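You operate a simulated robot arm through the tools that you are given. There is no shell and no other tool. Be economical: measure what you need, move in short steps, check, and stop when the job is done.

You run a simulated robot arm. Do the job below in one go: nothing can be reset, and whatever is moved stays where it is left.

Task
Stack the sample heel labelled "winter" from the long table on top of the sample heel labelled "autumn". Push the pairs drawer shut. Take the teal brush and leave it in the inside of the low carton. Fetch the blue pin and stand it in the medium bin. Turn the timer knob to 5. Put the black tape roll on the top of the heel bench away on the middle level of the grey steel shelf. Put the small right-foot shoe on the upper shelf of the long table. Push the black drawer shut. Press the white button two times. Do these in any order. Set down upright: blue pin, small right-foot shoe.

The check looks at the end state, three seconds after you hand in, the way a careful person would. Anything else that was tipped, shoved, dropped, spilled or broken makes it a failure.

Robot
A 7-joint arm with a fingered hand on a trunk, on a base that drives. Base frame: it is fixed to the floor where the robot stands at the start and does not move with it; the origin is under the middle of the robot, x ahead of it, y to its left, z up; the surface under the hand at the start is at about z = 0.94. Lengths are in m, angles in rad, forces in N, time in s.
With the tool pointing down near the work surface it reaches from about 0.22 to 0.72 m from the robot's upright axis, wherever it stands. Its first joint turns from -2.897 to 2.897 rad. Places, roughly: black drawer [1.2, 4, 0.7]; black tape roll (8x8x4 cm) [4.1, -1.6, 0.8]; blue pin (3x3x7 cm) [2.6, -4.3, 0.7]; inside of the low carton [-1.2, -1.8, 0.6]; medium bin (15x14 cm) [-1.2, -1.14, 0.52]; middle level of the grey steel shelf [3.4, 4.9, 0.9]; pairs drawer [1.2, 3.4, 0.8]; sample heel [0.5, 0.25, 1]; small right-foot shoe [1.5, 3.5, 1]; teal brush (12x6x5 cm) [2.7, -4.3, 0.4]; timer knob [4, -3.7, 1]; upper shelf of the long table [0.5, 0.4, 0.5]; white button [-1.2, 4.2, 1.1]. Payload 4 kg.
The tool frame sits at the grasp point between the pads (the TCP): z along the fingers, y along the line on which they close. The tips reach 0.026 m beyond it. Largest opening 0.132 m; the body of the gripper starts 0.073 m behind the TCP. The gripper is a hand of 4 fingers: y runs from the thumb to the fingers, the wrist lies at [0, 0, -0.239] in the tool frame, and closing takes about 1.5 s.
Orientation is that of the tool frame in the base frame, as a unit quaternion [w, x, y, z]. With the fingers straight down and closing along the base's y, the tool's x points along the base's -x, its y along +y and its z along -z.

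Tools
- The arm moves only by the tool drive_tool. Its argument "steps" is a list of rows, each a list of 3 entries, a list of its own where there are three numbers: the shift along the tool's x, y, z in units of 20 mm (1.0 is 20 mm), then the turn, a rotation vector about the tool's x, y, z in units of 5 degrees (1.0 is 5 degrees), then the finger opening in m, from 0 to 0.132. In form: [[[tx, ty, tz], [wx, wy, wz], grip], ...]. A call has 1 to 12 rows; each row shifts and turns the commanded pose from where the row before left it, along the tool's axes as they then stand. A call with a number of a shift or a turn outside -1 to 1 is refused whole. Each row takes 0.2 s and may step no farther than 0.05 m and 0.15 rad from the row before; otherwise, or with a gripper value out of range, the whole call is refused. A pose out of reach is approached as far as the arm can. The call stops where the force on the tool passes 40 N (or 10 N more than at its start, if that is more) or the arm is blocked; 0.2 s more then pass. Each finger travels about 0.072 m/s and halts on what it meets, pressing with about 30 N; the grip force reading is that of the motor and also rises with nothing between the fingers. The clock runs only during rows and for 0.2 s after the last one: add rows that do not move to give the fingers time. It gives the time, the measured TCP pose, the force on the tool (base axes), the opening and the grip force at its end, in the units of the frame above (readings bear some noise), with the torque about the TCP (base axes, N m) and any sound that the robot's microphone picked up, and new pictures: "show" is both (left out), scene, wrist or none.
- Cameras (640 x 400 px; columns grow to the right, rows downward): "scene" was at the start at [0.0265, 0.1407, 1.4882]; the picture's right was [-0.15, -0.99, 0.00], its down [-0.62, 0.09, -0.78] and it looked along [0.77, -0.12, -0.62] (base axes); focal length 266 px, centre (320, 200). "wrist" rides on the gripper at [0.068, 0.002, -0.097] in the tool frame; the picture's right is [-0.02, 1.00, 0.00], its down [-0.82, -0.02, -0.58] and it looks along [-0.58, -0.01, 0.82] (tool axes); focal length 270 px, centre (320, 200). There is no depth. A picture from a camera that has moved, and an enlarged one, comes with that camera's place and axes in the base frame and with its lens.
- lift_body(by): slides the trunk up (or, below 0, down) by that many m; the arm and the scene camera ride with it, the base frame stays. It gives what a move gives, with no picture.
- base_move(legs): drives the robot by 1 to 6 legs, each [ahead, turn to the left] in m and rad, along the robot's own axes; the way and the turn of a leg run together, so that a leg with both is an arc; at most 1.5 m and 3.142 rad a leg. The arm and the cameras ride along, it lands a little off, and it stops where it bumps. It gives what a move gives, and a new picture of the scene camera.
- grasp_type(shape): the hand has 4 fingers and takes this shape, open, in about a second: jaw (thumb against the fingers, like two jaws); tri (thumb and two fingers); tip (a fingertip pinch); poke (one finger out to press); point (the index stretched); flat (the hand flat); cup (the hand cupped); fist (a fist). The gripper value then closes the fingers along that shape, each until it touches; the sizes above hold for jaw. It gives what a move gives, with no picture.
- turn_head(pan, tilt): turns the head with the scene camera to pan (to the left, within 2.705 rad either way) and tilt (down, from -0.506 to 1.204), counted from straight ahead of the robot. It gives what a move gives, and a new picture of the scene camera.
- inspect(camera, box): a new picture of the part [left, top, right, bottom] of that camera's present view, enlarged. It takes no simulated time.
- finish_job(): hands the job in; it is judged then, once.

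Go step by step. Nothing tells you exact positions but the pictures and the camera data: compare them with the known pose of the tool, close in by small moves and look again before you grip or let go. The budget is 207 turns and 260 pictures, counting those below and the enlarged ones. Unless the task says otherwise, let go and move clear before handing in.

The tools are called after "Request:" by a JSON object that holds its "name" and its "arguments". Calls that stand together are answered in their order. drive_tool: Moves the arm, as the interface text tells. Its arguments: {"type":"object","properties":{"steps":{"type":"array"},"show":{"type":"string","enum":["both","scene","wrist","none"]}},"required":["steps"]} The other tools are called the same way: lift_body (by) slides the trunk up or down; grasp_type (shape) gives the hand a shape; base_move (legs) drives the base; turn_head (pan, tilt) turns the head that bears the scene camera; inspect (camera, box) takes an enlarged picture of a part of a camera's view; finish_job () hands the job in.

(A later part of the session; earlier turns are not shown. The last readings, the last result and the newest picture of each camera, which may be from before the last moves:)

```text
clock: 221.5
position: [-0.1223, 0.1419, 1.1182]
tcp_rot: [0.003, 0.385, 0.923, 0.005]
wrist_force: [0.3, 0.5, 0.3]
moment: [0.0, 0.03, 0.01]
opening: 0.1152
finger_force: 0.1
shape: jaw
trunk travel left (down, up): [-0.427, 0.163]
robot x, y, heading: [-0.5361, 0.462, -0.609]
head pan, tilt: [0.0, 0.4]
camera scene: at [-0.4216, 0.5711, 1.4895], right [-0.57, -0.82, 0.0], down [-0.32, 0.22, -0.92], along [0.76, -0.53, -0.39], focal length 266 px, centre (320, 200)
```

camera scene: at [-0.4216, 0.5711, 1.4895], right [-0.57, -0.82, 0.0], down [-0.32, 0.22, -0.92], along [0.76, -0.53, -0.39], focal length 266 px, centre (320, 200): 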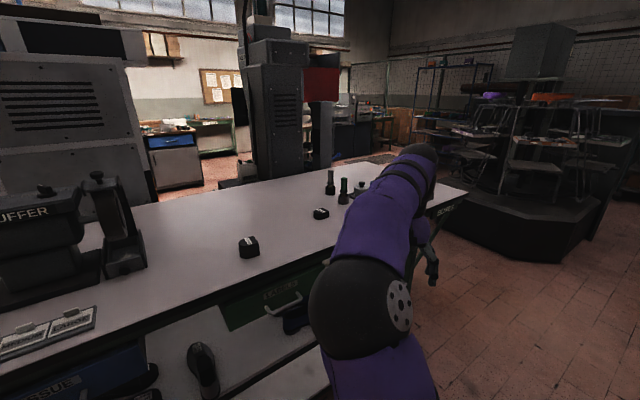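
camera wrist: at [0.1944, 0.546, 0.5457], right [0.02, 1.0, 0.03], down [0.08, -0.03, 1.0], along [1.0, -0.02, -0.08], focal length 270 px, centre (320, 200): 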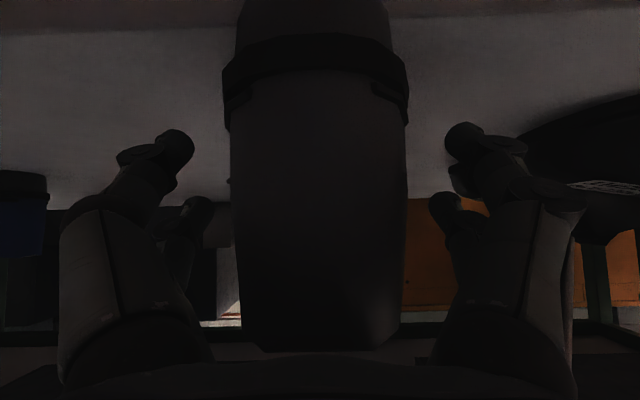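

The base corner touches the bin while turning. I drive forward a bit, then turn.

Request:
{"name": "base_move", "arguments": {"legs": [[0.2, 0], [0, -0.96]]}}

Request:
{"name": "turn_head", "arguments": {"pan": -2.2, "tilt": 0.6}}

```text
clock: 225.8
position: [-0.402, -0.1731, 1.1182]
tcp_rot: [0.005, 0.768, 0.64, 0.004]
wrist_force: [-0.3, -1.2, -0.1]
moment: [0.0, 0.01, 0.02]
opening: 0.1151
finger_force: 0.1
shape: jaw
trunk travel left (down, up): [-0.427, 0.163]
robot x, y, heading: [-0.3743, 0.3486, -1.575]
head pan, tilt: [0.0, 0.4]
camera scene: at [-0.2197, 0.3184, 1.4895], right [-1.0, 0.0, 0.0], down [0.0, 0.39, -0.92], along [0.0, -0.92, -0.39], focal length 266 px, centre (320, 200)
```

scene: 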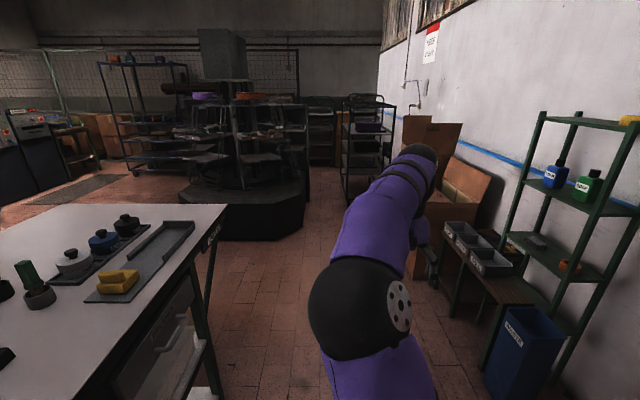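

```text
clock: 227.9
position: [-0.4019, -0.1739, 1.1176]
tcp_rot: [0.005, 0.769, 0.64, 0.003]
wrist_force: [0.1, 0.3, 0.6]
moment: [0.02, 0.04, -0.04]
opening: 0.115
finger_force: 0.1
shape: jaw
trunk travel left (down, up): [-0.427, 0.163]
robot x, y, heading: [-0.372, 0.3514, -1.571]
head pan, tilt: [-2.201, 0.6]
camera scene: at [-0.2911, 0.4631, 1.4714], right [0.59, 0.81, 0.0], down [0.46, -0.33, -0.83], along [-0.67, 0.49, -0.56], focal length 266 px, centre (320, 200)
```

scene: 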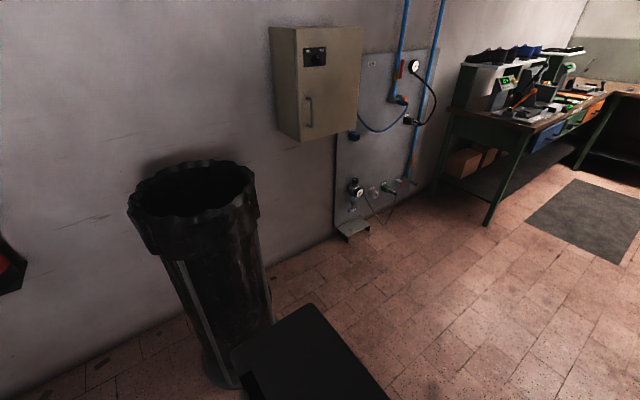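

The bin is upright. I drive south past the table end and turn toward the east.

Request:
{"name": "base_move", "arguments": {"legs": [[1.5, 0], [0.2, 0], [0, 1.3]]}}

Request:
{"name": "turn_head", "arguments": {"pan": -0.1, "tilt": 0.3}}

```text
clock: 240.1
position: [0.1192, -1.5274, 1.1182]
tcp_rot: [0.002, 0.228, 0.974, 0.005]
wrist_force: [0.6, -0.9, -0.6]
moment: [0.0, 0.03, 0.02]
opening: 0.1151
finger_force: 0.1
shape: jaw
trunk travel left (down, up): [-0.427, 0.163]
robot x, y, heading: [-0.3823, -1.3569, -0.277]
head pan, tilt: [-2.201, 0.6]
camera scene: at [-0.4618, -1.2475, 1.4714], right [-0.62, 0.79, 0.0], down [0.44, 0.35, -0.83], along [-0.65, -0.51, -0.56], focal length 266 px, centre (320, 200)
```

scene: 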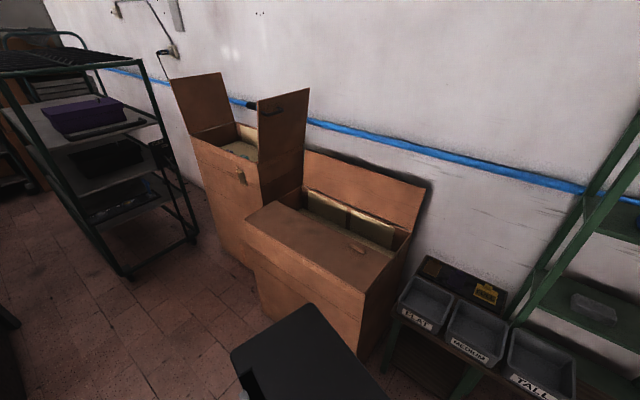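

```text
clock: 242.1
position: [0.1186, -1.5278, 1.1182]
tcp_rot: [0.002, 0.228, 0.974, 0.005]
wrist_force: [-0.5, -0.4, 0.4]
moment: [-0.03, -0.04, -0.01]
opening: 0.1153
finger_force: 0.1
shape: jaw
trunk travel left (down, up): [-0.427, 0.163]
robot x, y, heading: [-0.3774, -1.356, -0.276]
head pan, tilt: [-0.099, 0.3]
camera scene: at [-0.3054, -1.2272, 1.4988], right [-0.37, -0.93, 0.0], down [-0.28, 0.11, -0.96], along [0.89, -0.35, -0.3], focal length 266 px, centre (320, 200)
```

scene: 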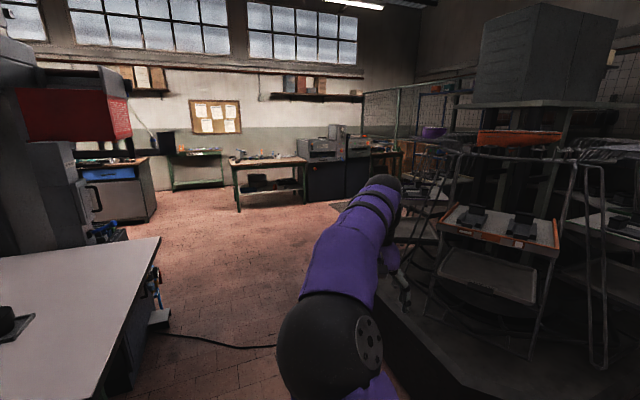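

I see the carton, the bins (MEDIUM in the middle), and the corridor east between table end (y≈-0.94) and the pedestal (y≈-2.06). I drive east through its middle.

Request:
{"name": "base_move", "arguments": {"legs": [[0, 0.23], [1.4, 0]]}}

Request:
{"name": "turn_head", "arguments": {"pan": -0.5, "tilt": 0.35}}

```text
clock: 249.7
position: [1.4951, -1.4804, 1.1182]
tcp_rot: [0.002, 0.118, 0.993, 0.006]
wrist_force: [-0.5, -0.5, -0.2]
moment: [-0.02, 0.02, 0.0]
opening: 0.115
finger_force: 0.1
shape: jaw
trunk travel left (down, up): [-0.427, 0.163]
robot x, y, heading: [0.9743, -1.4268, -0.052]
head pan, tilt: [-0.099, 0.3]
camera scene: at [1.0149, -1.2824, 1.4988], right [-0.15, -0.99, 0.0], down [-0.29, 0.04, -0.96], along [0.94, -0.14, -0.3], focal length 266 px, centre (320, 200)
```

scene: 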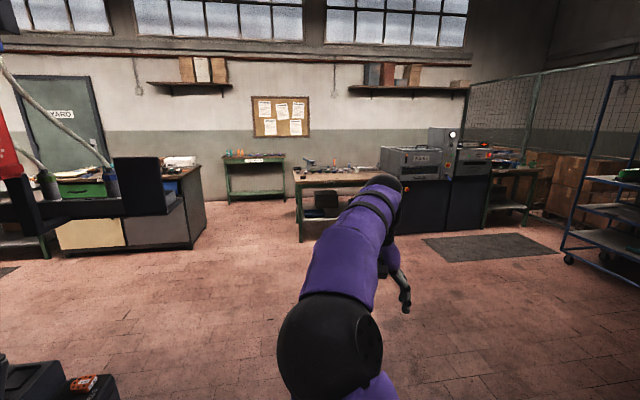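

```text
clock: 250.6
position: [1.4946, -1.48, 1.1189]
tcp_rot: [0.001, 0.117, 0.993, 0.004]
wrist_force: [0.0, 0.6, 0.1]
moment: [0.0, 0.02, 0.0]
opening: 0.1147
finger_force: 0.1
shape: jaw
trunk travel left (down, up): [-0.427, 0.163]
robot x, y, heading: [0.9737, -1.4243, -0.045]
head pan, tilt: [-0.499, 0.351]
camera scene: at [1.002, -1.317, 1.4941], right [-0.52, -0.85, 0.0], down [-0.29, 0.18, -0.94], along [0.8, -0.49, -0.34], focal length 266 px, centre (320, 200)
```

scene: 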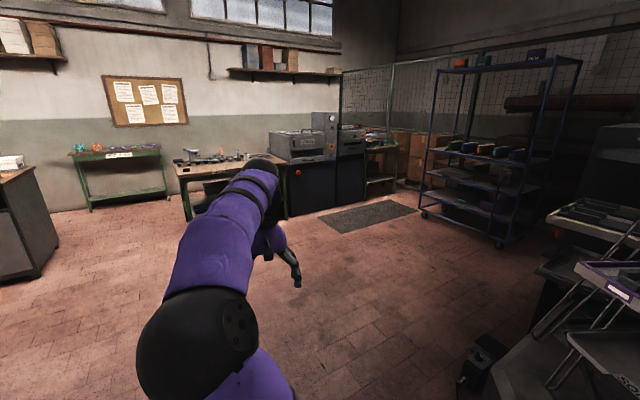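

The rack with pin and brush is at about x 2.2–3.25, y≈-4.4, open to the north. I drive east, then south toward it.

Request:
{"name": "base_move", "arguments": {"legs": [[1.5, 0], [0.15, 0], [0, -1.52], [1.5, 0]]}}

Request:
{"name": "turn_head", "arguments": {"pan": 0.0, "tilt": 0.5}}

```text
clock: 270.1
position: [2.6322, -3.524, 1.1175]
tcp_rot: [0.005, 0.762, 0.648, 0.003]
wrist_force: [0.1, 0.1, 0.2]
moment: [0.0, 0.03, 0.01]
opening: 0.1151
finger_force: 0.1
shape: jaw
trunk travel left (down, up): [-0.427, 0.163]
robot x, y, heading: [2.6472, -2.9986, -1.548]
head pan, tilt: [-0.499, 0.351]
camera scene: at [2.7579, -3.0186, 1.4941], right [-0.89, 0.46, 0.0], down [0.16, 0.31, -0.94], along [-0.43, -0.83, -0.34], focal length 266 px, centre (320, 200)
```

scene: 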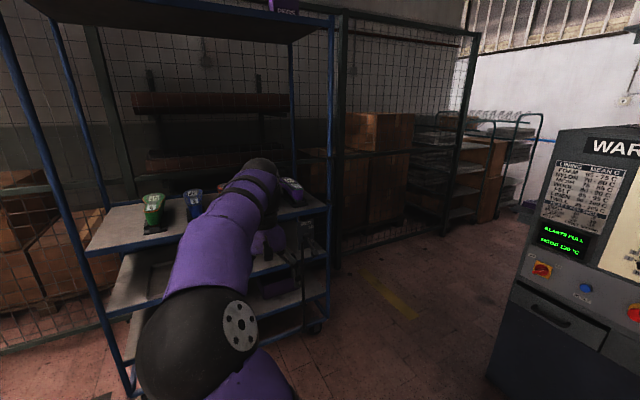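

```text
clock: 271.0
position: [2.6318, -3.5255, 1.1168]
tcp_rot: [0.005, 0.761, 0.648, 0.003]
wrist_force: [0.8, -0.2, 0.5]
moment: [-0.01, 0.01, -0.01]
opening: 0.1151
finger_force: 0.0
shape: jaw
trunk travel left (down, up): [-0.427, 0.163]
robot x, y, heading: [2.6441, -3.0009, -1.554]
head pan, tilt: [0.0, 0.499]
camera scene: at [2.8026, -3.0269, 1.4804], right [-1.0, -0.02, 0.0], down [-0.01, 0.48, -0.88], along [0.02, -0.88, -0.48], focal length 266 px, centre (320, 200)
```

scene: 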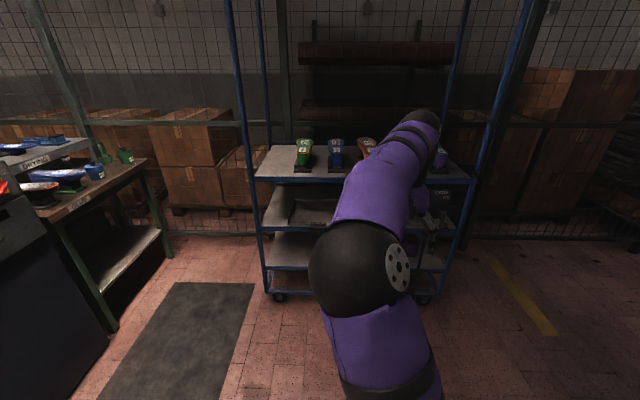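

The arm hides the lower shelves. I move the hand to the right and lower the trunk for a view in.

Request:
{"name": "drive_tool", "arguments": {"steps": [[[0.5, -1, 0], [0, 0, 0], 0.115], [[0.5, -1, 0], [0, 0, 0], 0.115], [[0.5, -1, 0], [0, 0, 0], 0.115], [[0.5, -1, 0], [0, 0, 0], 0.115], [[0.5, -1, 0], [0, 0, 0], 0.115], [[0, -1, 0], [0, 0, 0], 0.115], [[0, -1, 0], [0, 0, 0], 0.115], [[0, -1, 0], [0, 0, 0], 0.115], [[0, -1, 0], [0, 0, 0], 0.115], [[0, -1, 0], [0, 0, 0], 0.115]], "show": "none"}}

Request:
{"name": "lift_body", "arguments": {"by": -0.4}}

Request:
{"name": "turn_head", "arguments": {"pan": 0.0, "tilt": 0.35}}

Request:
{"name": "inspect", "arguments": {"camera": "scene", "box": [240, 100, 500, 300]}}

```text
clock: 273.2
position: [2.4415, -3.4423, 1.1158]
tcp_rot: [0.004, 0.762, 0.648, 0.003]
wrist_force: [-0.2, -0.6, 1.0]
moment: [-0.03, 0.04, -0.01]
opening: 0.1151
finger_force: 0.0
shape: jaw
trunk travel left (down, up): [-0.427, 0.163]
robot x, y, heading: [2.6476, -2.9965, -1.547]
head pan, tilt: [0.0, 0.499]
```

```text
clock: 277.1
position: [2.4418, -3.4421, 0.7168]
tcp_rot: [0.005, 0.761, 0.648, 0.003]
wrist_force: [0.0, 0.1, -0.2]
moment: [0.0, -0.01, 0.02]
opening: 0.1151
finger_force: 0.0
shape: jaw
trunk travel left (down, up): [-0.027, 0.563]
robot x, y, heading: [2.6502, -2.9954, -1.549]
head pan, tilt: [0.0, 0.499]
```

```text
clock: 277.8
position: [2.4415, -3.4416, 0.7166]
tcp_rot: [0.005, 0.761, 0.648, 0.003]
wrist_force: [-0.1, 0.2, -0.2]
moment: [0.01, -0.01, 0.0]
opening: 0.115
finger_force: 0.0
shape: jaw
trunk travel left (down, up): [-0.027, 0.563]
robot x, y, heading: [2.65, -2.996, -1.548]
head pan, tilt: [0.0, 0.351]
camera scene: at [2.8027, -3.0289, 1.0941], right [-1.0, -0.02, 0.0], down [-0.01, 0.34, -0.94], along [0.02, -0.94, -0.34], focal length 266 px, centre (320, 200)
```

scene: 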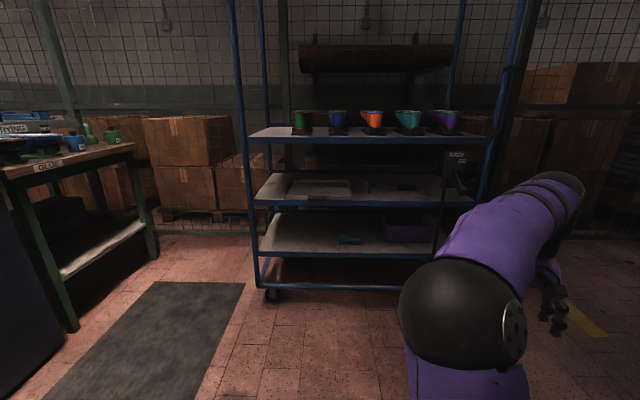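

```text
2.00 times, centred on (370, 200) of scene
camera zoom: at [2.8027, -3.0289, 1.0941], right [-1.0, -0.02, 0.0], down [-0.01, 0.34, -0.94], along [0.02, -0.94, -0.34], focal length 531 px, centre (220, 200)
```

zoom: 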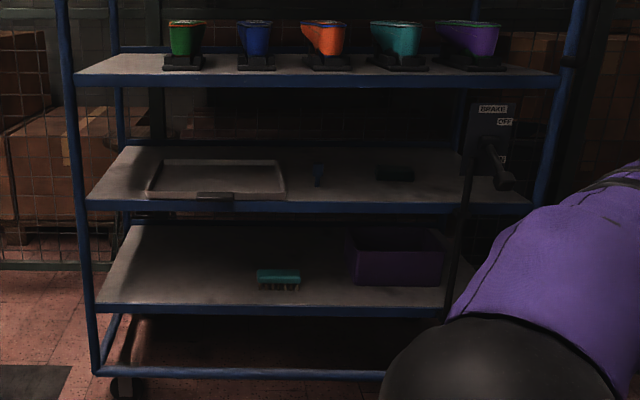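

Second shelf z≈0.665 carries the blue pin at about (2.575, -4.34); the third (z≈0.385) has the teal brush at (2.67, -4.32). I realign the hand yaw and pitch it 40° below horizontal.

Request:
{"name": "drive_tool", "arguments": {"steps": [[[0, 0.55, 0], [0, 0, -0.92], 0.1], [[0, 0.55, 0], [0, 0, -0.92], 0.1], [[0, 0.55, 0], [0, -1, 0], 0.1], [[0, 0.55, 0], [0, -1, 0], 0.1], [[0, 0.55, 0], [0, -1, 0], 0.1], [[0, 0.55, 0], [0, -1, 0], 0.1], [[0, 0.55, 0], [0, -1, 0], 0.1], [[0, 0.55, 0], [0, -1, 0], 0.1], [[0, 0.55, 0], [0, -1, 0], 0.1], [[0, 0.55, 0], [0, -1, 0], 0.1], [[0, 0.55, 0], [0, -1, 0], 0.1], [[0, 0.55, 0], [0, -1, 0], 0.1]], "show": "none"}}

Request:
{"name": "lift_body", "arguments": {"by": 0.03}}

Request:
{"name": "drive_tool", "arguments": {"steps": [[[0, 0, 0], [0, 0, 0], 0.1]], "show": "both"}}

```text
clock: 280.4
position: [2.5716, -3.4458, 0.7138]
tcp_rot: [0.302, 0.645, 0.638, -0.293]
wrist_force: [0.3, 0.4, 0.2]
moment: [-0.03, -0.03, 0.02]
opening: 0.1003
finger_force: 0.0
shape: jaw
trunk travel left (down, up): [-0.027, 0.563]
robot x, y, heading: [2.6482, -2.997, -1.547]
head pan, tilt: [0.0, 0.351]
```

```text
clock: 281.1
position: [2.5734, -3.4459, 0.7441]
tcp_rot: [0.302, 0.643, 0.64, -0.292]
wrist_force: [0.1, -0.6, -0.1]
moment: [-0.05, -0.02, 0.02]
opening: 0.1002
finger_force: 0.1
shape: jaw
trunk travel left (down, up): [-0.057, 0.533]
robot x, y, heading: [2.6491, -2.9999, -1.551]
head pan, tilt: [0.0, 0.351]
```

```text
clock: 281.5
position: [2.5734, -3.4453, 0.7447]
tcp_rot: [0.302, 0.643, 0.64, -0.292]
wrist_force: [-0.1, 0.9, 0.0]
moment: [0.01, -0.01, -0.01]
opening: 0.1003
finger_force: 0.1
shape: jaw
trunk travel left (down, up): [-0.057, 0.533]
robot x, y, heading: [2.6462, -2.9988, -1.548]
head pan, tilt: [0.0, 0.351]
camera scene: at [2.8027, -3.0288, 1.1241], right [-1.0, -0.02, 0.0], down [-0.01, 0.34, -0.94], along [0.02, -0.94, -0.34], focal length 266 px, centre (320, 200)
camera wrist: at [2.5753, -3.3285, 0.7546], right [1.0, -0.01, 0.03], down [-0.04, -0.09, 1.0], along [-0.01, -1.0, -0.09], focal length 270 px, centre (320, 200)
```

scene: 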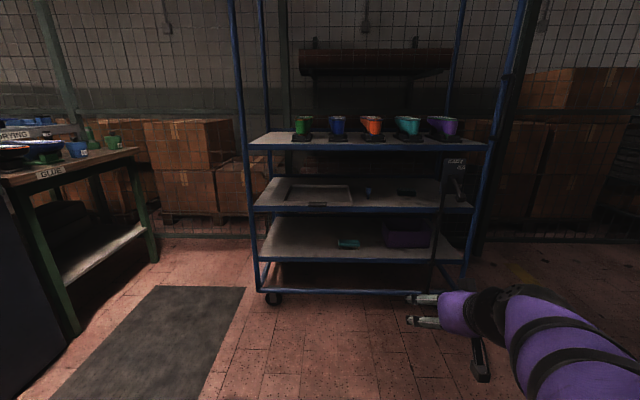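
wrist: 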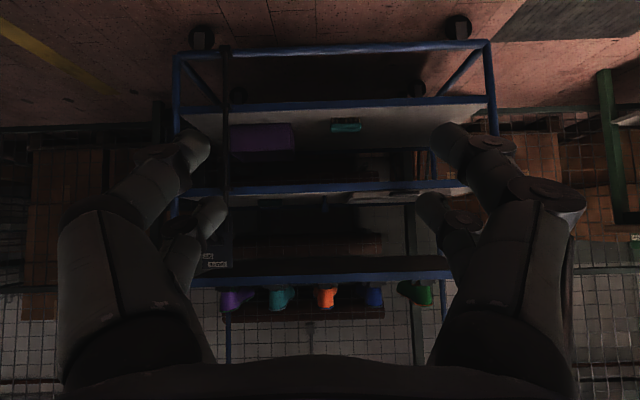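

Request:
{"name": "inspect", "arguments": {"camera": "wrist", "box": [220, 110, 440, 260]}}

Request:
{"name": "inspect", "arguments": {"camera": "scene", "box": [280, 165, 440, 265]}}

```text
2.67 times, centred on (330, 185) of wrist
camera zoom: at [2.5753, -3.3285, 0.7546], right [1.0, -0.01, 0.03], down [-0.04, -0.09, 1.0], along [-0.01, -1.0, -0.09], focal length 721 px, centre (293, 240)
```

zoom: 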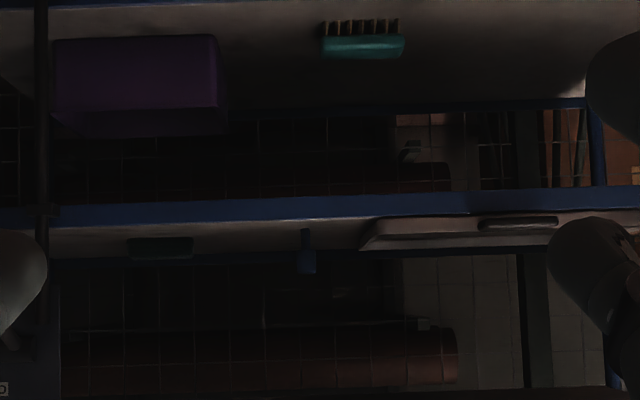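

```text
4.00 times, centred on (360, 215) of scene
camera zoom: at [2.8027, -3.0288, 1.1241], right [-1.0, -0.02, 0.0], down [-0.01, 0.34, -0.94], along [0.02, -0.94, -0.34], focal length 1063 px, centre (160, 140)
```

zoom: 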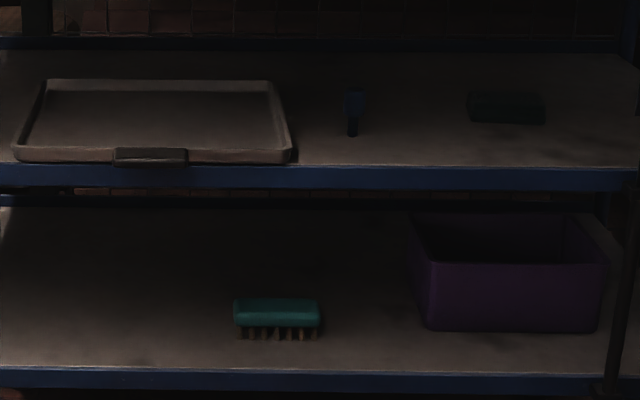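

The pin (narrow foot, wider head) is at about (2.583, -4.32), base z≈0.66. I extend the arm forward 0.2 m, then drive closer.

Request:
{"name": "drive_tool", "arguments": {"steps": [[[-0.79, 0.06, 0.97], [0, 0, 0], 0.08], [[-0.79, 0.06, 0.97], [0, 0, 0], 0.08], [[-0.79, 0.06, 0.97], [0, 0, 0], 0.08], [[-0.79, 0.06, 0.97], [0, 0, 0], 0.08], [[-0.79, 0.06, 0.97], [0, 0, 0], 0.08], [[-0.79, 0.06, 0.97], [0, 0, 0], 0.08], [[-0.79, 0.06, 0.97], [0, 0, 0], 0.08], [[-0.79, 0.06, 0.97], [0, 0, 0], 0.08], [[0, 0, 0], [0, 0, 0], 0.08]], "show": "none"}}

Request:
{"name": "base_move", "arguments": {"legs": [[0.45, -0.02]]}}

Request:
{"name": "drive_tool", "arguments": {"steps": [[[0, 0, 0], [0, 0, 0], 0.08]], "show": "wrist"}}

```text
clock: 283.5
position: [2.5831, -3.6453, 0.7451]
tcp_rot: [0.303, 0.642, 0.639, -0.297]
wrist_force: [0.0, -0.4, -0.5]
moment: [-0.01, -0.04, -0.01]
opening: 0.0806
finger_force: 0.0
shape: jaw
trunk travel left (down, up): [-0.057, 0.533]
robot x, y, heading: [2.6493, -3.0043, -1.552]
head pan, tilt: [0.0, 0.351]
```

```text
clock: 286.2
position: [2.5718, -4.0895, 0.7465]
tcp_rot: [0.299, 0.65, 0.632, -0.3]
wrist_force: [0.8, -0.3, -0.3]
moment: [-0.04, 0.0, -0.01]
opening: 0.0801
finger_force: 0.1
shape: jaw
trunk travel left (down, up): [-0.057, 0.533]
robot x, y, heading: [2.6546, -3.4469, -1.572]
head pan, tilt: [0.0, 0.351]
camera scene: at [2.8067, -3.4792, 1.1241], right [-1.0, 0.0, 0.0], down [0.0, 0.34, -0.94], along [0.0, -0.94, -0.34], focal length 266 px, centre (320, 200)
```

scene: 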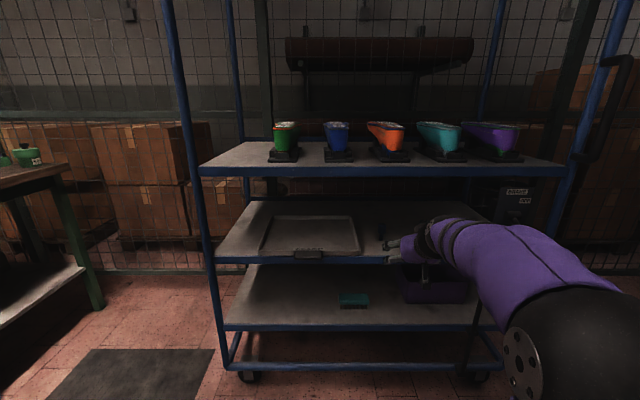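

```text
clock: 286.6
position: [2.572, -4.0895, 0.7457]
tcp_rot: [0.299, 0.65, 0.631, -0.3]
wrist_force: [-1.1, 0.3, 0.7]
moment: [0.0, 0.04, -0.03]
opening: 0.0802
finger_force: 0.1
shape: jaw
trunk travel left (down, up): [-0.057, 0.533]
robot x, y, heading: [2.6513, -3.443, -1.572]
head pan, tilt: [0.0, 0.351]
camera wrist: at [2.5769, -3.972, 0.7548], right [1.0, -0.04, 0.03], down [-0.03, -0.08, 1.0], along [-0.04, -1.0, -0.08], focal length 270 px, centre (320, 200)
```

wrist: 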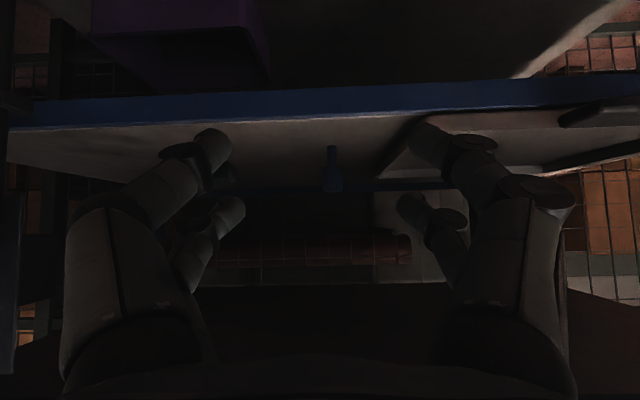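

Pin at (2.582, -4.308). I lower 3.5 cm, shift 1 cm left, and drive 0.2 m in.

Request:
{"name": "lift_body", "arguments": {"by": -0.035}}

Request:
{"name": "drive_tool", "arguments": {"steps": [[[0, 0.5, 0], [0, 0, 0], 0.08], [[0, 0, 0], [0, 0, 0], 0.08]], "show": "none"}}

Request:
{"name": "base_move", "arguments": {"legs": [[0.185, 0]]}}

Request:
{"name": "drive_tool", "arguments": {"steps": [[[0, 0, 0], [0, 0, 0], 0.08]], "show": "wrist"}}

```text
clock: 287.4
position: [2.5709, -4.0904, 0.7115]
tcp_rot: [0.299, 0.65, 0.631, -0.301]
wrist_force: [0.1, 1.1, 0.0]
moment: [0.03, 0.05, -0.05]
opening: 0.0804
finger_force: 0.1
shape: jaw
trunk travel left (down, up): [-0.022, 0.568]
robot x, y, heading: [2.6539, -3.4463, -1.574]
head pan, tilt: [0.0, 0.351]
```

```text
clock: 288.0
position: [2.5823, -4.0886, 0.7108]
tcp_rot: [0.3, 0.649, 0.631, -0.3]
wrist_force: [0.1, 0.7, 0.0]
moment: [-0.01, 0.03, 0.02]
opening: 0.0805
finger_force: 0.0
shape: jaw
trunk travel left (down, up): [-0.022, 0.568]
robot x, y, heading: [2.6529, -3.4442, -1.571]
head pan, tilt: [0.0, 0.351]
```

```text
clock: 289.6
position: [2.5792, -4.2775, 0.7099]
tcp_rot: [0.299, 0.651, 0.629, -0.301]
wrist_force: [0.0, -0.6, 0.8]
moment: [0.0, 0.01, 0.0]
opening: 0.0804
finger_force: 0.1
shape: jaw
trunk travel left (down, up): [-0.022, 0.568]
robot x, y, heading: [2.6518, -3.6342, -1.574]
head pan, tilt: [0.0, 0.351]
camera scene: at [2.806, -3.6672, 1.0891], right [-1.0, 0.0, 0.0], down [0.0, 0.34, -0.94], along [0.0, -0.94, -0.34], focal length 266 px, centre (320, 200)
```

scene: 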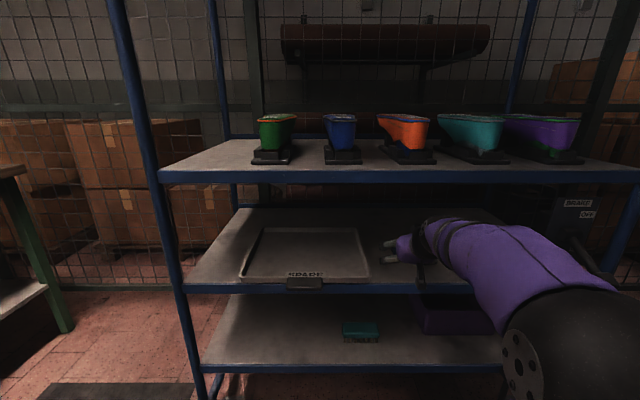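

```text
clock: 289.9
position: [2.5799, -4.277, 0.7106]
tcp_rot: [0.299, 0.651, 0.629, -0.301]
wrist_force: [0.2, 0.2, -0.1]
moment: [-0.02, 0.01, -0.04]
opening: 0.0804
finger_force: 0.0
shape: jaw
trunk travel left (down, up): [-0.022, 0.568]
robot x, y, heading: [2.6529, -3.6343, -1.571]
head pan, tilt: [0.0, 0.351]
camera wrist: at [2.5848, -4.1596, 0.7198], right [1.0, -0.04, 0.03], down [-0.03, -0.08, 1.0], along [-0.04, -1.0, -0.08], focal length 270 px, centre (320, 200)
```

wrist: 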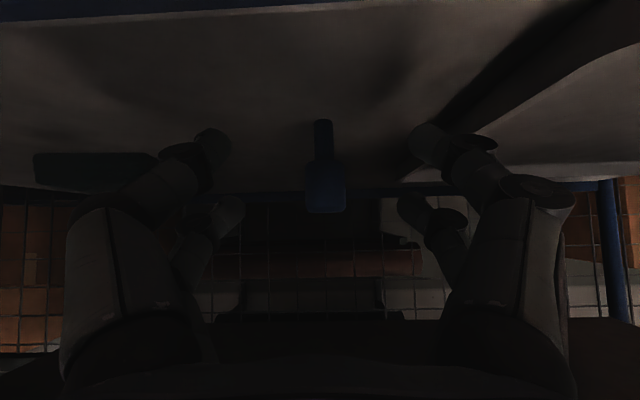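

The pin is about 8 cm further. I advance with the arm.

Request:
{"name": "drive_tool", "arguments": {"steps": [[[-0.58, 0, 0.8], [0, 0, 0], 0.08], [[-0.58, 0, 0.8], [0, 0, 0], 0.08], [[-0.58, 0, 0.8], [0, 0, 0], 0.08], [[-0.58, 0, 0.8], [0, 0, 0], 0.08], [[0, 0, 0], [0, 0, 0], 0.08]], "show": "wrist"}}

```text
clock: 291.1
position: [2.576, -4.3568, 0.7054]
tcp_rot: [0.299, 0.651, 0.63, -0.301]
wrist_force: [0.4, 0.1, -0.1]
moment: [-0.02, -0.01, 0.01]
opening: 0.0802
finger_force: 0.0
shape: jaw
trunk travel left (down, up): [-0.022, 0.568]
robot x, y, heading: [2.6522, -3.6337, -1.573]
head pan, tilt: [0.0, 0.351]
camera wrist: at [2.5823, -4.2394, 0.7145], right [1.0, -0.04, 0.03], down [-0.03, -0.08, 1.0], along [-0.04, -1.0, -0.08], focal length 270 px, centre (320, 200)
```

wrist: 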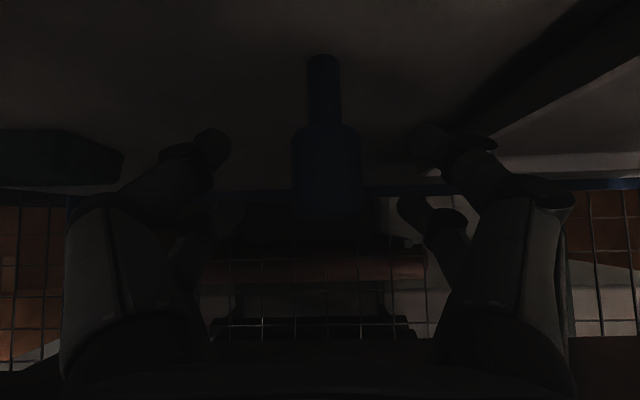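

The pin head is right between the fingers. I close and lift slightly.

Request:
{"name": "drive_tool", "arguments": {"steps": [[[0, 0, 0], [0, 0, 0], 0.06], [[0, 0, 0], [0, 0, 0], 0.04], [[0, 0, 0], [0, 0, 0], 0.02], [[0, 0, 0], [0, 0, 0], 0.01], [[0, 0, 0], [0, 0, 0], 0.01], [[0, 0, 0], [0, 0, 0], 0.01], [[0, 0, 0], [0, 0, 0], 0.01]], "show": "none"}}

Request:
{"name": "lift_body", "arguments": {"by": 0.03}}

Request:
{"name": "drive_tool", "arguments": {"steps": [[[0, 0, 0], [0, 0, 0], 0.01]], "show": "wrist"}}

```text
clock: 292.8
position: [2.577, -4.3567, 0.7053]
tcp_rot: [0.298, 0.651, 0.63, -0.301]
wrist_force: [0.3, -0.7, -0.7]
moment: [-0.04, -0.04, 0.01]
opening: 0.0104
finger_force: 0.1
shape: jaw
trunk travel left (down, up): [-0.022, 0.568]
robot x, y, heading: [2.6522, -3.633, -1.576]
head pan, tilt: [0.0, 0.351]
```

```text
clock: 293.5
position: [2.5768, -4.3567, 0.7357]
tcp_rot: [0.299, 0.651, 0.63, -0.301]
wrist_force: [0.1, 0.4, -0.5]
moment: [-0.04, -0.03, -0.01]
opening: 0.01
finger_force: 0.1
shape: jaw
trunk travel left (down, up): [-0.052, 0.538]
robot x, y, heading: [2.6518, -3.633, -1.574]
head pan, tilt: [0.0, 0.351]
```

```text
clock: 293.9
position: [2.5758, -4.3571, 0.735]
tcp_rot: [0.299, 0.651, 0.63, -0.301]
wrist_force: [0.1, 0.1, 0.1]
moment: [-0.02, -0.01, 0.04]
opening: 0.0102
finger_force: 0.0
shape: jaw
trunk travel left (down, up): [-0.052, 0.538]
robot x, y, heading: [2.6544, -3.6359, -1.572]
head pan, tilt: [0.0, 0.351]
camera wrist: at [2.5824, -4.2392, 0.7445], right [1.0, -0.04, 0.03], down [-0.03, -0.08, 1.0], along [-0.04, -1.0, -0.08], focal length 270 px, centre (320, 200)
```

wrist: 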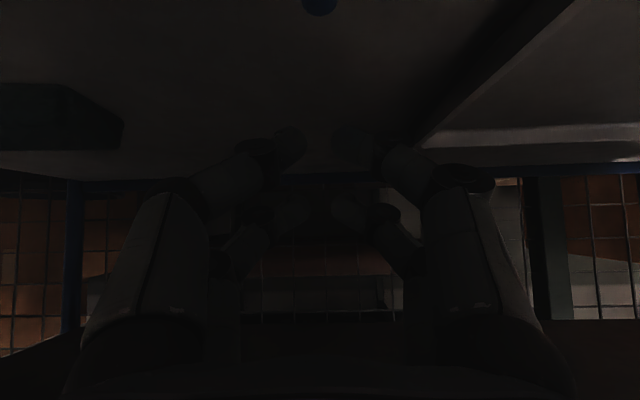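

The grip missed and the pin tipped: I see its round foot end facing me. I open, back off, and look where it lies.

Request:
{"name": "drive_tool", "arguments": {"steps": [[[0.58, 0, -0.8], [0, 0, 0], 0.02], [[0.58, 0, -0.8], [0, 0, 0], 0.02], [[0.58, 0, -0.8], [0, 0, 0], 0.03], [[0.58, 0, -0.8], [0, 0, 0], 0.05], [[0.58, 0, -0.8], [0, 0, 0], 0.08], [[0.58, 0, -0.8], [0, 0, 0], 0.08], [[0.58, 0, -0.8], [0, 0, 0], 0.08], [[0, 0, 0], [0, 0, 0], 0.08]], "show": "none"}}

Request:
{"name": "inspect", "arguments": {"camera": "wrist", "box": [200, 60, 480, 235]}}

Request:
{"name": "inspect", "arguments": {"camera": "scene", "box": [300, 190, 460, 290]}}

```text
clock: 295.7
position: [2.5793, -4.2184, 0.7455]
tcp_rot: [0.299, 0.651, 0.63, -0.3]
wrist_force: [-0.7, -0.4, 0.1]
moment: [0.05, 0.0, -0.01]
opening: 0.0795
finger_force: 0.0
shape: jaw
trunk travel left (down, up): [-0.052, 0.538]
robot x, y, heading: [2.6536, -3.6357, -1.577]
head pan, tilt: [0.0, 0.351]
```

```text
2.29 times, centred on (340, 148) of wrist
camera zoom: at [2.5857, -4.101, 0.753], right [1.0, -0.04, 0.03], down [-0.03, -0.08, 1.0], along [-0.04, -1.0, -0.08], focal length 618 px, centre (274, 320)
```

zoom: 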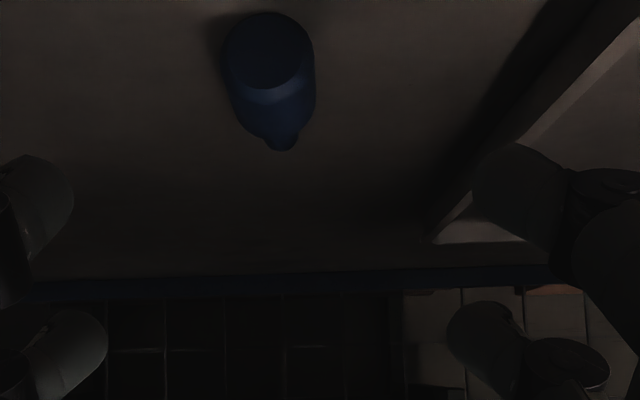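

```text
4.00 times, centred on (380, 240) of scene
camera zoom: at [2.806, -3.6673, 1.1191], right [-1.0, 0.0, 0.0], down [0.0, 0.34, -0.94], along [0.0, -0.94, -0.34], focal length 1063 px, centre (80, 40)
```

zoom: 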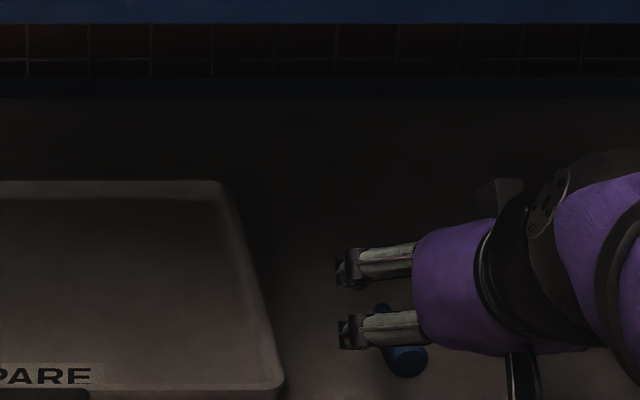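

The pin lies with its wide head toward me (y≈-4.27) and foot pointing away — good: gripping it with a nearly horizontal hand and then pitching down 90° will stand it upright. I flatten the hand to ~20° pitch and lower.

Request:
{"name": "drive_tool", "arguments": {"steps": [[[0, 0, 0], [0, -1, 0], 0.07], [[0, 0, 0], [0, -1, 0], 0.07], [[0, 0, 0], [0, -1, 0], 0.07], [[0, 0, 0], [0, -1, 0], 0.07], [[0.97, 0, 0.35], [0, 0, 0], 0.07], [[0.97, 0, 0.35], [0, 0, 0], 0.07], [[0.97, 0, 0.35], [0, 0, 0], 0.07], [[0, 0, 0], [0, 0, 0], 0.07]], "show": "wrist"}}

Request:
{"name": "inspect", "arguments": {"camera": "scene", "box": [330, 200, 490, 300]}}

```text
clock: 297.5
position: [2.5737, -4.204, 0.7015]
tcp_rot: [0.371, 0.602, 0.578, -0.407]
wrist_force: [-0.2, 0.4, -0.1]
moment: [0.0, 0.0, 0.01]
opening: 0.0701
finger_force: 0.1
shape: jaw
out of reach, approached as far as the arm can: row 3, 4
trunk travel left (down, up): [-0.052, 0.538]
robot x, y, heading: [2.649, -3.6348, -1.573]
head pan, tilt: [0.0, 0.351]
camera wrist: at [2.5825, -4.0887, 0.6762], right [1.0, -0.07, 0.0], down [0.01, 0.21, 0.98], along [-0.07, -0.98, 0.21], focal length 270 px, centre (320, 200)
```

wrist: 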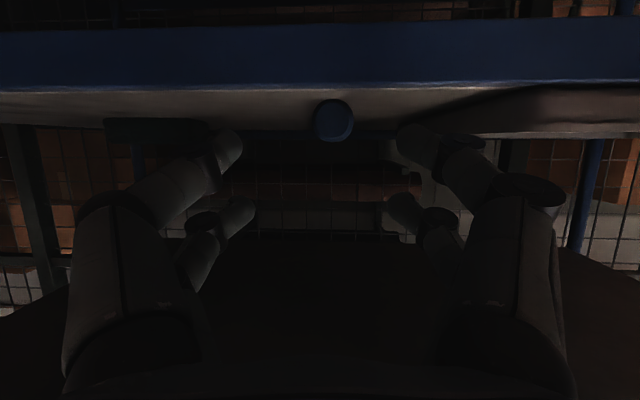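

```text
4.00 times, centred on (410, 250) of scene
camera zoom: at [2.806, -3.6672, 1.1191], right [-1.0, 0.0, 0.0], down [0.0, 0.34, -0.94], along [0.0, -0.94, -0.34], focal length 1063 px, centre (-40, 0)
```

zoom: 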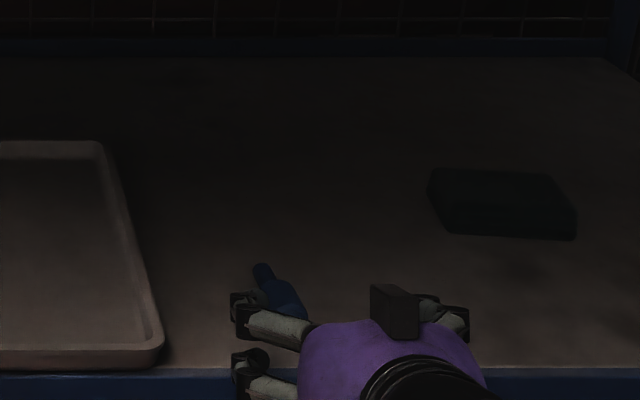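

Lower digits need to drop 1.5 cm, then forward 10 cm around the pin's head.

Request:
{"name": "drive_tool", "arguments": {"steps": [[[0.69, 0.3, 0.29], [0, 0, 0], 0.07], [[-0.39, 0.06, 0.92], [0, 0, 0], 0.07], [[-0.39, 0.06, 0.92], [0, 0, 0], 0.07], [[-0.39, 0.06, 0.92], [0, 0, 0], 0.07], [[0, 0, 0], [0, 0, 0], 0.07]], "show": "wrist"}}

Request:
{"name": "inspect", "arguments": {"camera": "scene", "box": [330, 200, 490, 300]}}

```text
clock: 298.7
position: [2.5785, -4.2661, 0.6858]
tcp_rot: [0.371, 0.602, 0.577, -0.408]
wrist_force: [-0.5, -0.6, 0.0]
moment: [-0.01, -0.01, -0.02]
opening: 0.0701
finger_force: 0.2
shape: jaw
trunk travel left (down, up): [-0.052, 0.538]
robot x, y, heading: [2.6555, -3.6347, -1.575]
head pan, tilt: [0.0, 0.351]
camera wrist: at [2.5864, -4.1506, 0.6612], right [1.0, -0.07, 0.0], down [0.01, 0.21, 0.98], along [-0.07, -0.98, 0.21], focal length 270 px, centre (320, 200)
```

wrist: 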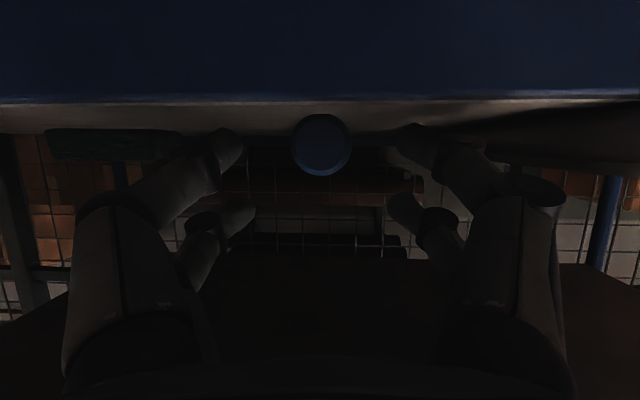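

```text
4.00 times, centred on (410, 250) of scene
camera zoom: at [2.806, -3.6672, 1.1191], right [-1.0, 0.0, 0.0], down [0.0, 0.34, -0.94], along [0.0, -0.94, -0.34], focal length 1063 px, centre (-40, 0)
```

zoom: 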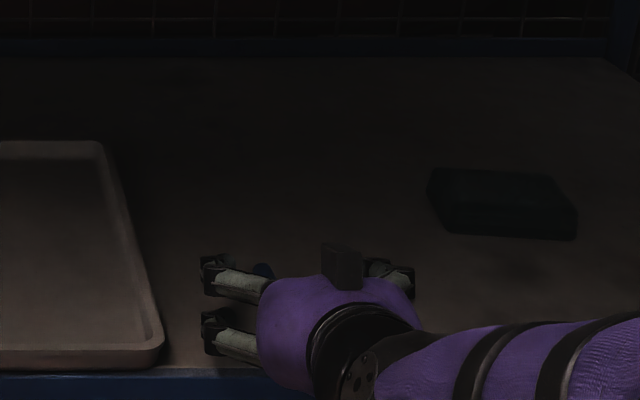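

The head starts right at the TCP; advance 3 cm more and close.

Request:
{"name": "drive_tool", "arguments": {"steps": [[[-0.32, 0, 0.76], [0, 0, 0], 0.07], [[-0.32, 0, 0.76], [0, 0, 0], 0.07], [[0, 0, 0], [0, 0, 0], 0.07], [[0, 0, 0], [0, 0, 0], 0.05], [[0, 0, 0], [0, 0, 0], 0.035], [[0, 0, 0], [0, 0, 0], 0.02], [[0, 0, 0], [0, 0, 0], 0.01], [[0, 0, 0], [0, 0, 0], 0.0], [[0, 0, 0], [0, 0, 0], 0.0], [[0, 0, 0], [0, 0, 0], 0.0]], "show": "wrist"}}

```text
clock: 300.9
position: [2.5752, -4.298, 0.6867]
tcp_rot: [0.371, 0.602, 0.577, -0.408]
wrist_force: [-0.2, -0.2, -0.4]
moment: [-0.02, 0.02, 0.01]
opening: 0.0036
finger_force: 29.8
shape: jaw
trunk travel left (down, up): [-0.052, 0.538]
robot x, y, heading: [2.6503, -3.6311, -1.575]
head pan, tilt: [0.0, 0.351]
camera wrist: at [2.5839, -4.183, 0.6617], right [1.0, -0.07, 0.0], down [0.01, 0.21, 0.98], along [-0.07, -0.98, 0.21], focal length 270 px, centre (320, 200)
```

wrist: 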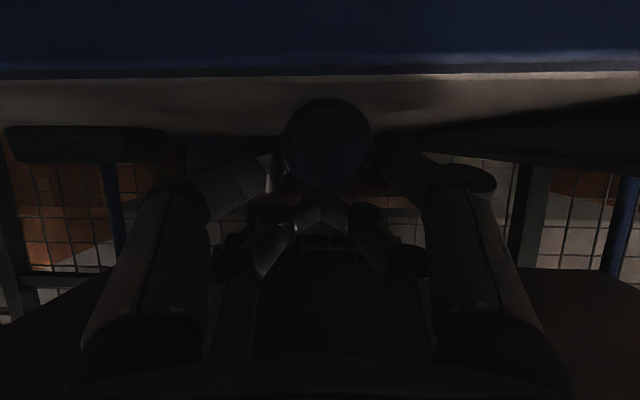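

The lower digits seem to hold the head. I lift a little to check.

Request:
{"name": "lift_body", "arguments": {"by": 0.05}}

Request:
{"name": "drive_tool", "arguments": {"steps": [[[0, 0, 0], [0, 0, 0], 0]], "show": "wrist"}}

Request:
{"name": "inspect", "arguments": {"camera": "scene", "box": [330, 180, 490, 280]}}

```text
clock: 301.8
position: [2.5759, -4.299, 0.7361]
tcp_rot: [0.372, 0.602, 0.578, -0.407]
wrist_force: [0.6, 0.5, -0.2]
moment: [0.03, 0.01, 0.0]
opening: 0.004
finger_force: 29.9
shape: jaw
trunk travel left (down, up): [-0.102, 0.488]
robot x, y, heading: [2.6519, -3.6342, -1.577]
head pan, tilt: [0.0, 0.351]
```

```text
clock: 302.2
position: [2.5758, -4.2978, 0.7358]
tcp_rot: [0.371, 0.602, 0.577, -0.409]
wrist_force: [0.7, -0.1, -0.8]
moment: [-0.02, 0.01, 0.01]
opening: 0.0037
finger_force: 29.2
shape: jaw
trunk travel left (down, up): [-0.102, 0.488]
robot x, y, heading: [2.6482, -3.6369, -1.575]
head pan, tilt: [0.0, 0.351]
camera wrist: at [2.584, -4.183, 0.7117], right [1.0, -0.07, 0.0], down [0.01, 0.21, 0.98], along [-0.07, -0.98, 0.21], focal length 270 px, centre (320, 200)
```

wrist: 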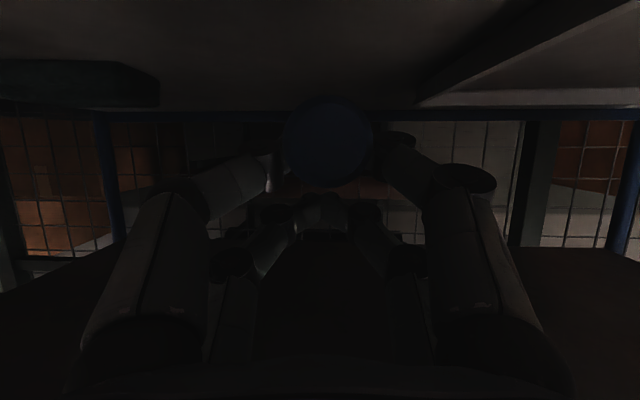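

```text
4.00 times, centred on (410, 230) of scene
camera zoom: at [2.806, -3.6673, 1.1691], right [-1.0, 0.0, 0.0], down [0.0, 0.34, -0.94], along [0.0, -0.94, -0.34], focal length 1063 px, centre (-40, 80)
```

zoom: 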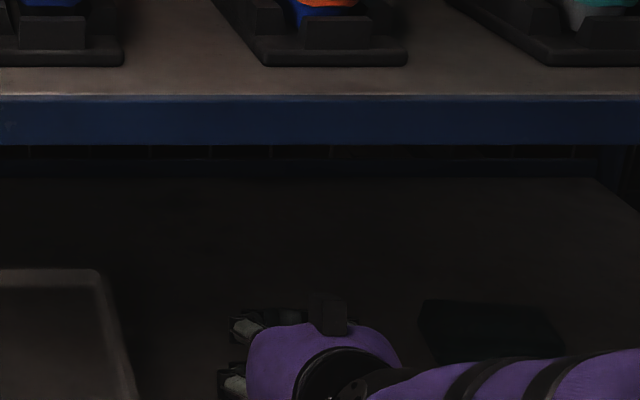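

The pin is held. I back out of the rack and drive back toward the bins.

Request:
{"name": "base_move", "arguments": {"legs": [[-0.6, 0]]}}

Request:
{"name": "lift_body", "arguments": {"by": 0.3}}

Request:
{"name": "drive_tool", "arguments": {"steps": [[[0, 0, 0], [0, 1, 0], 0], [[0, 0, 0], [0, 1, 0], 0], [[0, 0, 0], [0, 1, 0], 0], [[0, 0, 0], [0, 1, 0], 0], [[0, 0, 0], [0, 1, 0], 0], [[0, 0, 0], [0, 1, 0], 0], [[0, 0, 0], [0, 1, 0], 0], [[0, 0, 0], [0, 1, 0], 0], [[0, 0, 0], [0, 1, 0], 0], [[0, 0, 0], [0, 1, 0], 0], [[0, 0, 0], [0, 1, 0], 0], [[0, 0, 0], [0, 1, 0], 0]], "show": "wrist"}}

```text
clock: 305.6
position: [2.5776, -3.6917, 0.7371]
tcp_rot: [0.371, 0.602, 0.577, -0.408]
wrist_force: [-0.5, -0.3, -1.3]
moment: [-0.02, -0.01, 0.02]
opening: 0.0036
finger_force: 30.0
shape: jaw
trunk travel left (down, up): [-0.102, 0.488]
robot x, y, heading: [2.655, -3.0269, -1.576]
head pan, tilt: [0.0, 0.351]
camera scene: at [2.8091, -3.0611, 1.1691], right [-1.0, 0.01, 0.0], down [0.0, 0.34, -0.94], along [-0.01, -0.94, -0.34], focal length 266 px, centre (320, 200)
```

scene: 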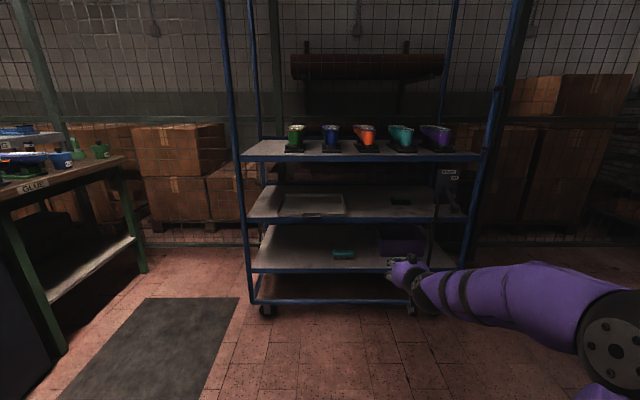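

```text
clock: 308.6
position: [2.5772, -3.6922, 1.0375]
tcp_rot: [0.371, 0.602, 0.577, -0.408]
wrist_force: [0.3, 0.6, -0.3]
moment: [0.02, -0.04, 0.0]
opening: 0.0036
finger_force: 30.3
shape: jaw
trunk travel left (down, up): [-0.402, 0.188]
robot x, y, heading: [2.6542, -3.028, -1.571]
head pan, tilt: [0.0, 0.351]
```

```text
clock: 311.2
position: [2.5832, -3.6902, 1.0316]
tcp_rot: [0.333, 0.629, 0.609, -0.351]
wrist_force: [0.4, -0.4, -0.2]
moment: [0.0, 0.0, 0.0]
opening: 0.0038
finger_force: 30.2
shape: jaw
out of reach, approached as far as the arm can: row 3, 4, 5, 6, 7, 8, 9, 10, 11, 12
trunk travel left (down, up): [-0.402, 0.188]
robot x, y, heading: [2.6549, -3.0237, -1.572]
head pan, tilt: [0.0, 0.351]
camera wrist: at [2.5898, -3.5731, 1.0258], right [1.0, -0.05, 0.01], down [-0.01, 0.05, 1.0], along [-0.05, -1.0, 0.05], focal length 270 px, centre (320, 200)
```

wrist: 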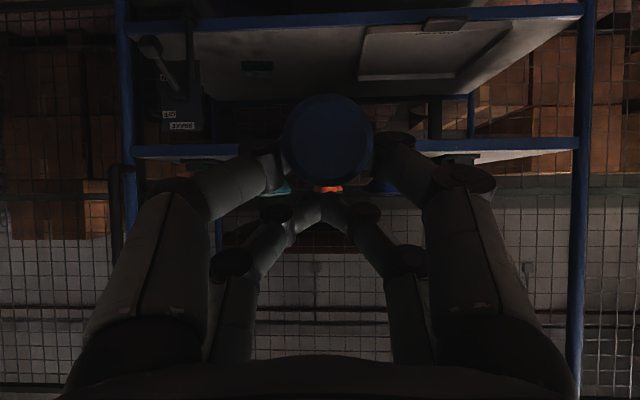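

The arm can't reach that orientation so far out. I pull the TCP back toward the robot and see how the orientation develops.

Request:
{"name": "drive_tool", "arguments": {"steps": [[[1, 0, 0], [0, 0, 0], 0], [[1, 0, 0], [0, 0, 0], 0], [[1, 0, 0], [0, 0, 0], 0], [[1, 0, 0], [0, 0, 0], 0], [[0, 0, 0], [0, 0, 0], 0]], "show": "none"}}

```text
clock: 312.4
position: [2.5825, -3.6489, 0.9656]
tcp_rot: [0.332, 0.629, 0.608, -0.352]
wrist_force: [0.0, 0.0, -1.0]
moment: [0.0, -0.01, 0.02]
opening: 0.0034
finger_force: 29.7
shape: jaw
trunk travel left (down, up): [-0.402, 0.188]
robot x, y, heading: [2.6553, -3.0254, -1.575]
head pan, tilt: [0.0, 0.351]
```

Commanded orientation follows the measured one. I pull the hand back and up, then continue pitching down.

Request:
{"name": "drive_tool", "arguments": {"steps": [[[-0.1, 0, -1], [0, 0, 0], 0], [[-0.1, 0, -1], [0, 0, 0], 0], [[-0.1, 0, -1], [0, 0, 0], 0], [[-0.1, 0, -1], [0, 0, 0], 0], [[-0.1, 0, -1], [0, 0, 0], 0], [[-0.1, 0, -1], [0, 0, 0], 0], [[-0.1, 0, -1], [0, 0, 0], 0], [[-0.1, 0, -1], [0, 0, 0], 0], [[-0.1, 0, -1], [0, 0, 0], 0], [[0, 0, 0], [0, 1, 0], 0], [[0, 0, 0], [0, 1, 0], 0], [[0, 0, 0], [0, 0, 0], 0]], "show": "none"}}

Request:
{"name": "drive_tool", "arguments": {"steps": [[[0, 0, 0], [0, 1, 0], 0], [[0, 0, 0], [0, 1, 0], 0], [[0, 0, 0], [0, 1, 0], 0], [[0, 0, 0], [0, 1, 0], 0], [[0, 0, 0], [0, 1, 0], 0], [[0, 0, 0], [0, 1, 0], 0], [[0, 0, 0], [0, 1, 0], 0], [[0, 0, 0], [0, 1, 0], 0], [[0, 0, 0], [0, 1, 0], 0], [[0, 0, 0], [0, 0, 0], 0]], "show": "scene"}}

```text
clock: 315.0
position: [2.5901, -3.5059, 1.0761]
tcp_rot: [0.278, 0.657, 0.636, -0.295]
wrist_force: [0.1, 0.0, -0.3]
moment: [-0.01, 0.01, 0.0]
opening: 0.0034
finger_force: 29.4
shape: jaw
trunk travel left (down, up): [-0.402, 0.188]
robot x, y, heading: [2.6592, -3.0277, -1.579]
head pan, tilt: [0.0, 0.351]
```

```text
clock: 317.2
position: [2.5903, -3.5058, 1.077]
tcp_rot: [0.014, 0.72, 0.694, -0.02]
wrist_force: [-0.1, -0.2, -1.5]
moment: [0.0, 0.02, 0.0]
opening: 0.0032
finger_force: 30.0
shape: jaw
trunk travel left (down, up): [-0.402, 0.188]
robot x, y, heading: [2.6544, -3.0288, -1.577]
head pan, tilt: [0.0, 0.351]
camera scene: at [2.8091, -3.0613, 1.4691], right [-1.0, 0.01, 0.0], down [0.0, 0.34, -0.94], along [-0.01, -0.94, -0.34], focal length 266 px, centre (320, 200)
```

scene: 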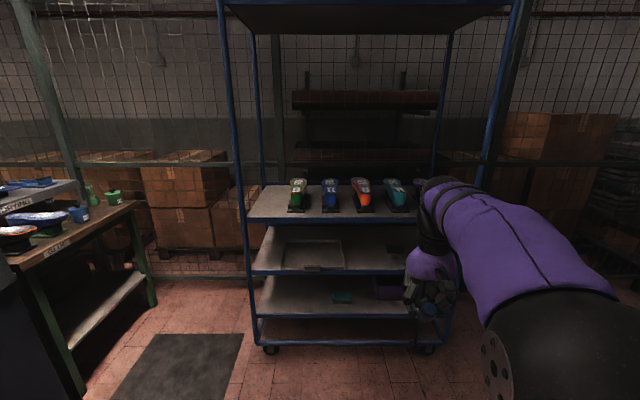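

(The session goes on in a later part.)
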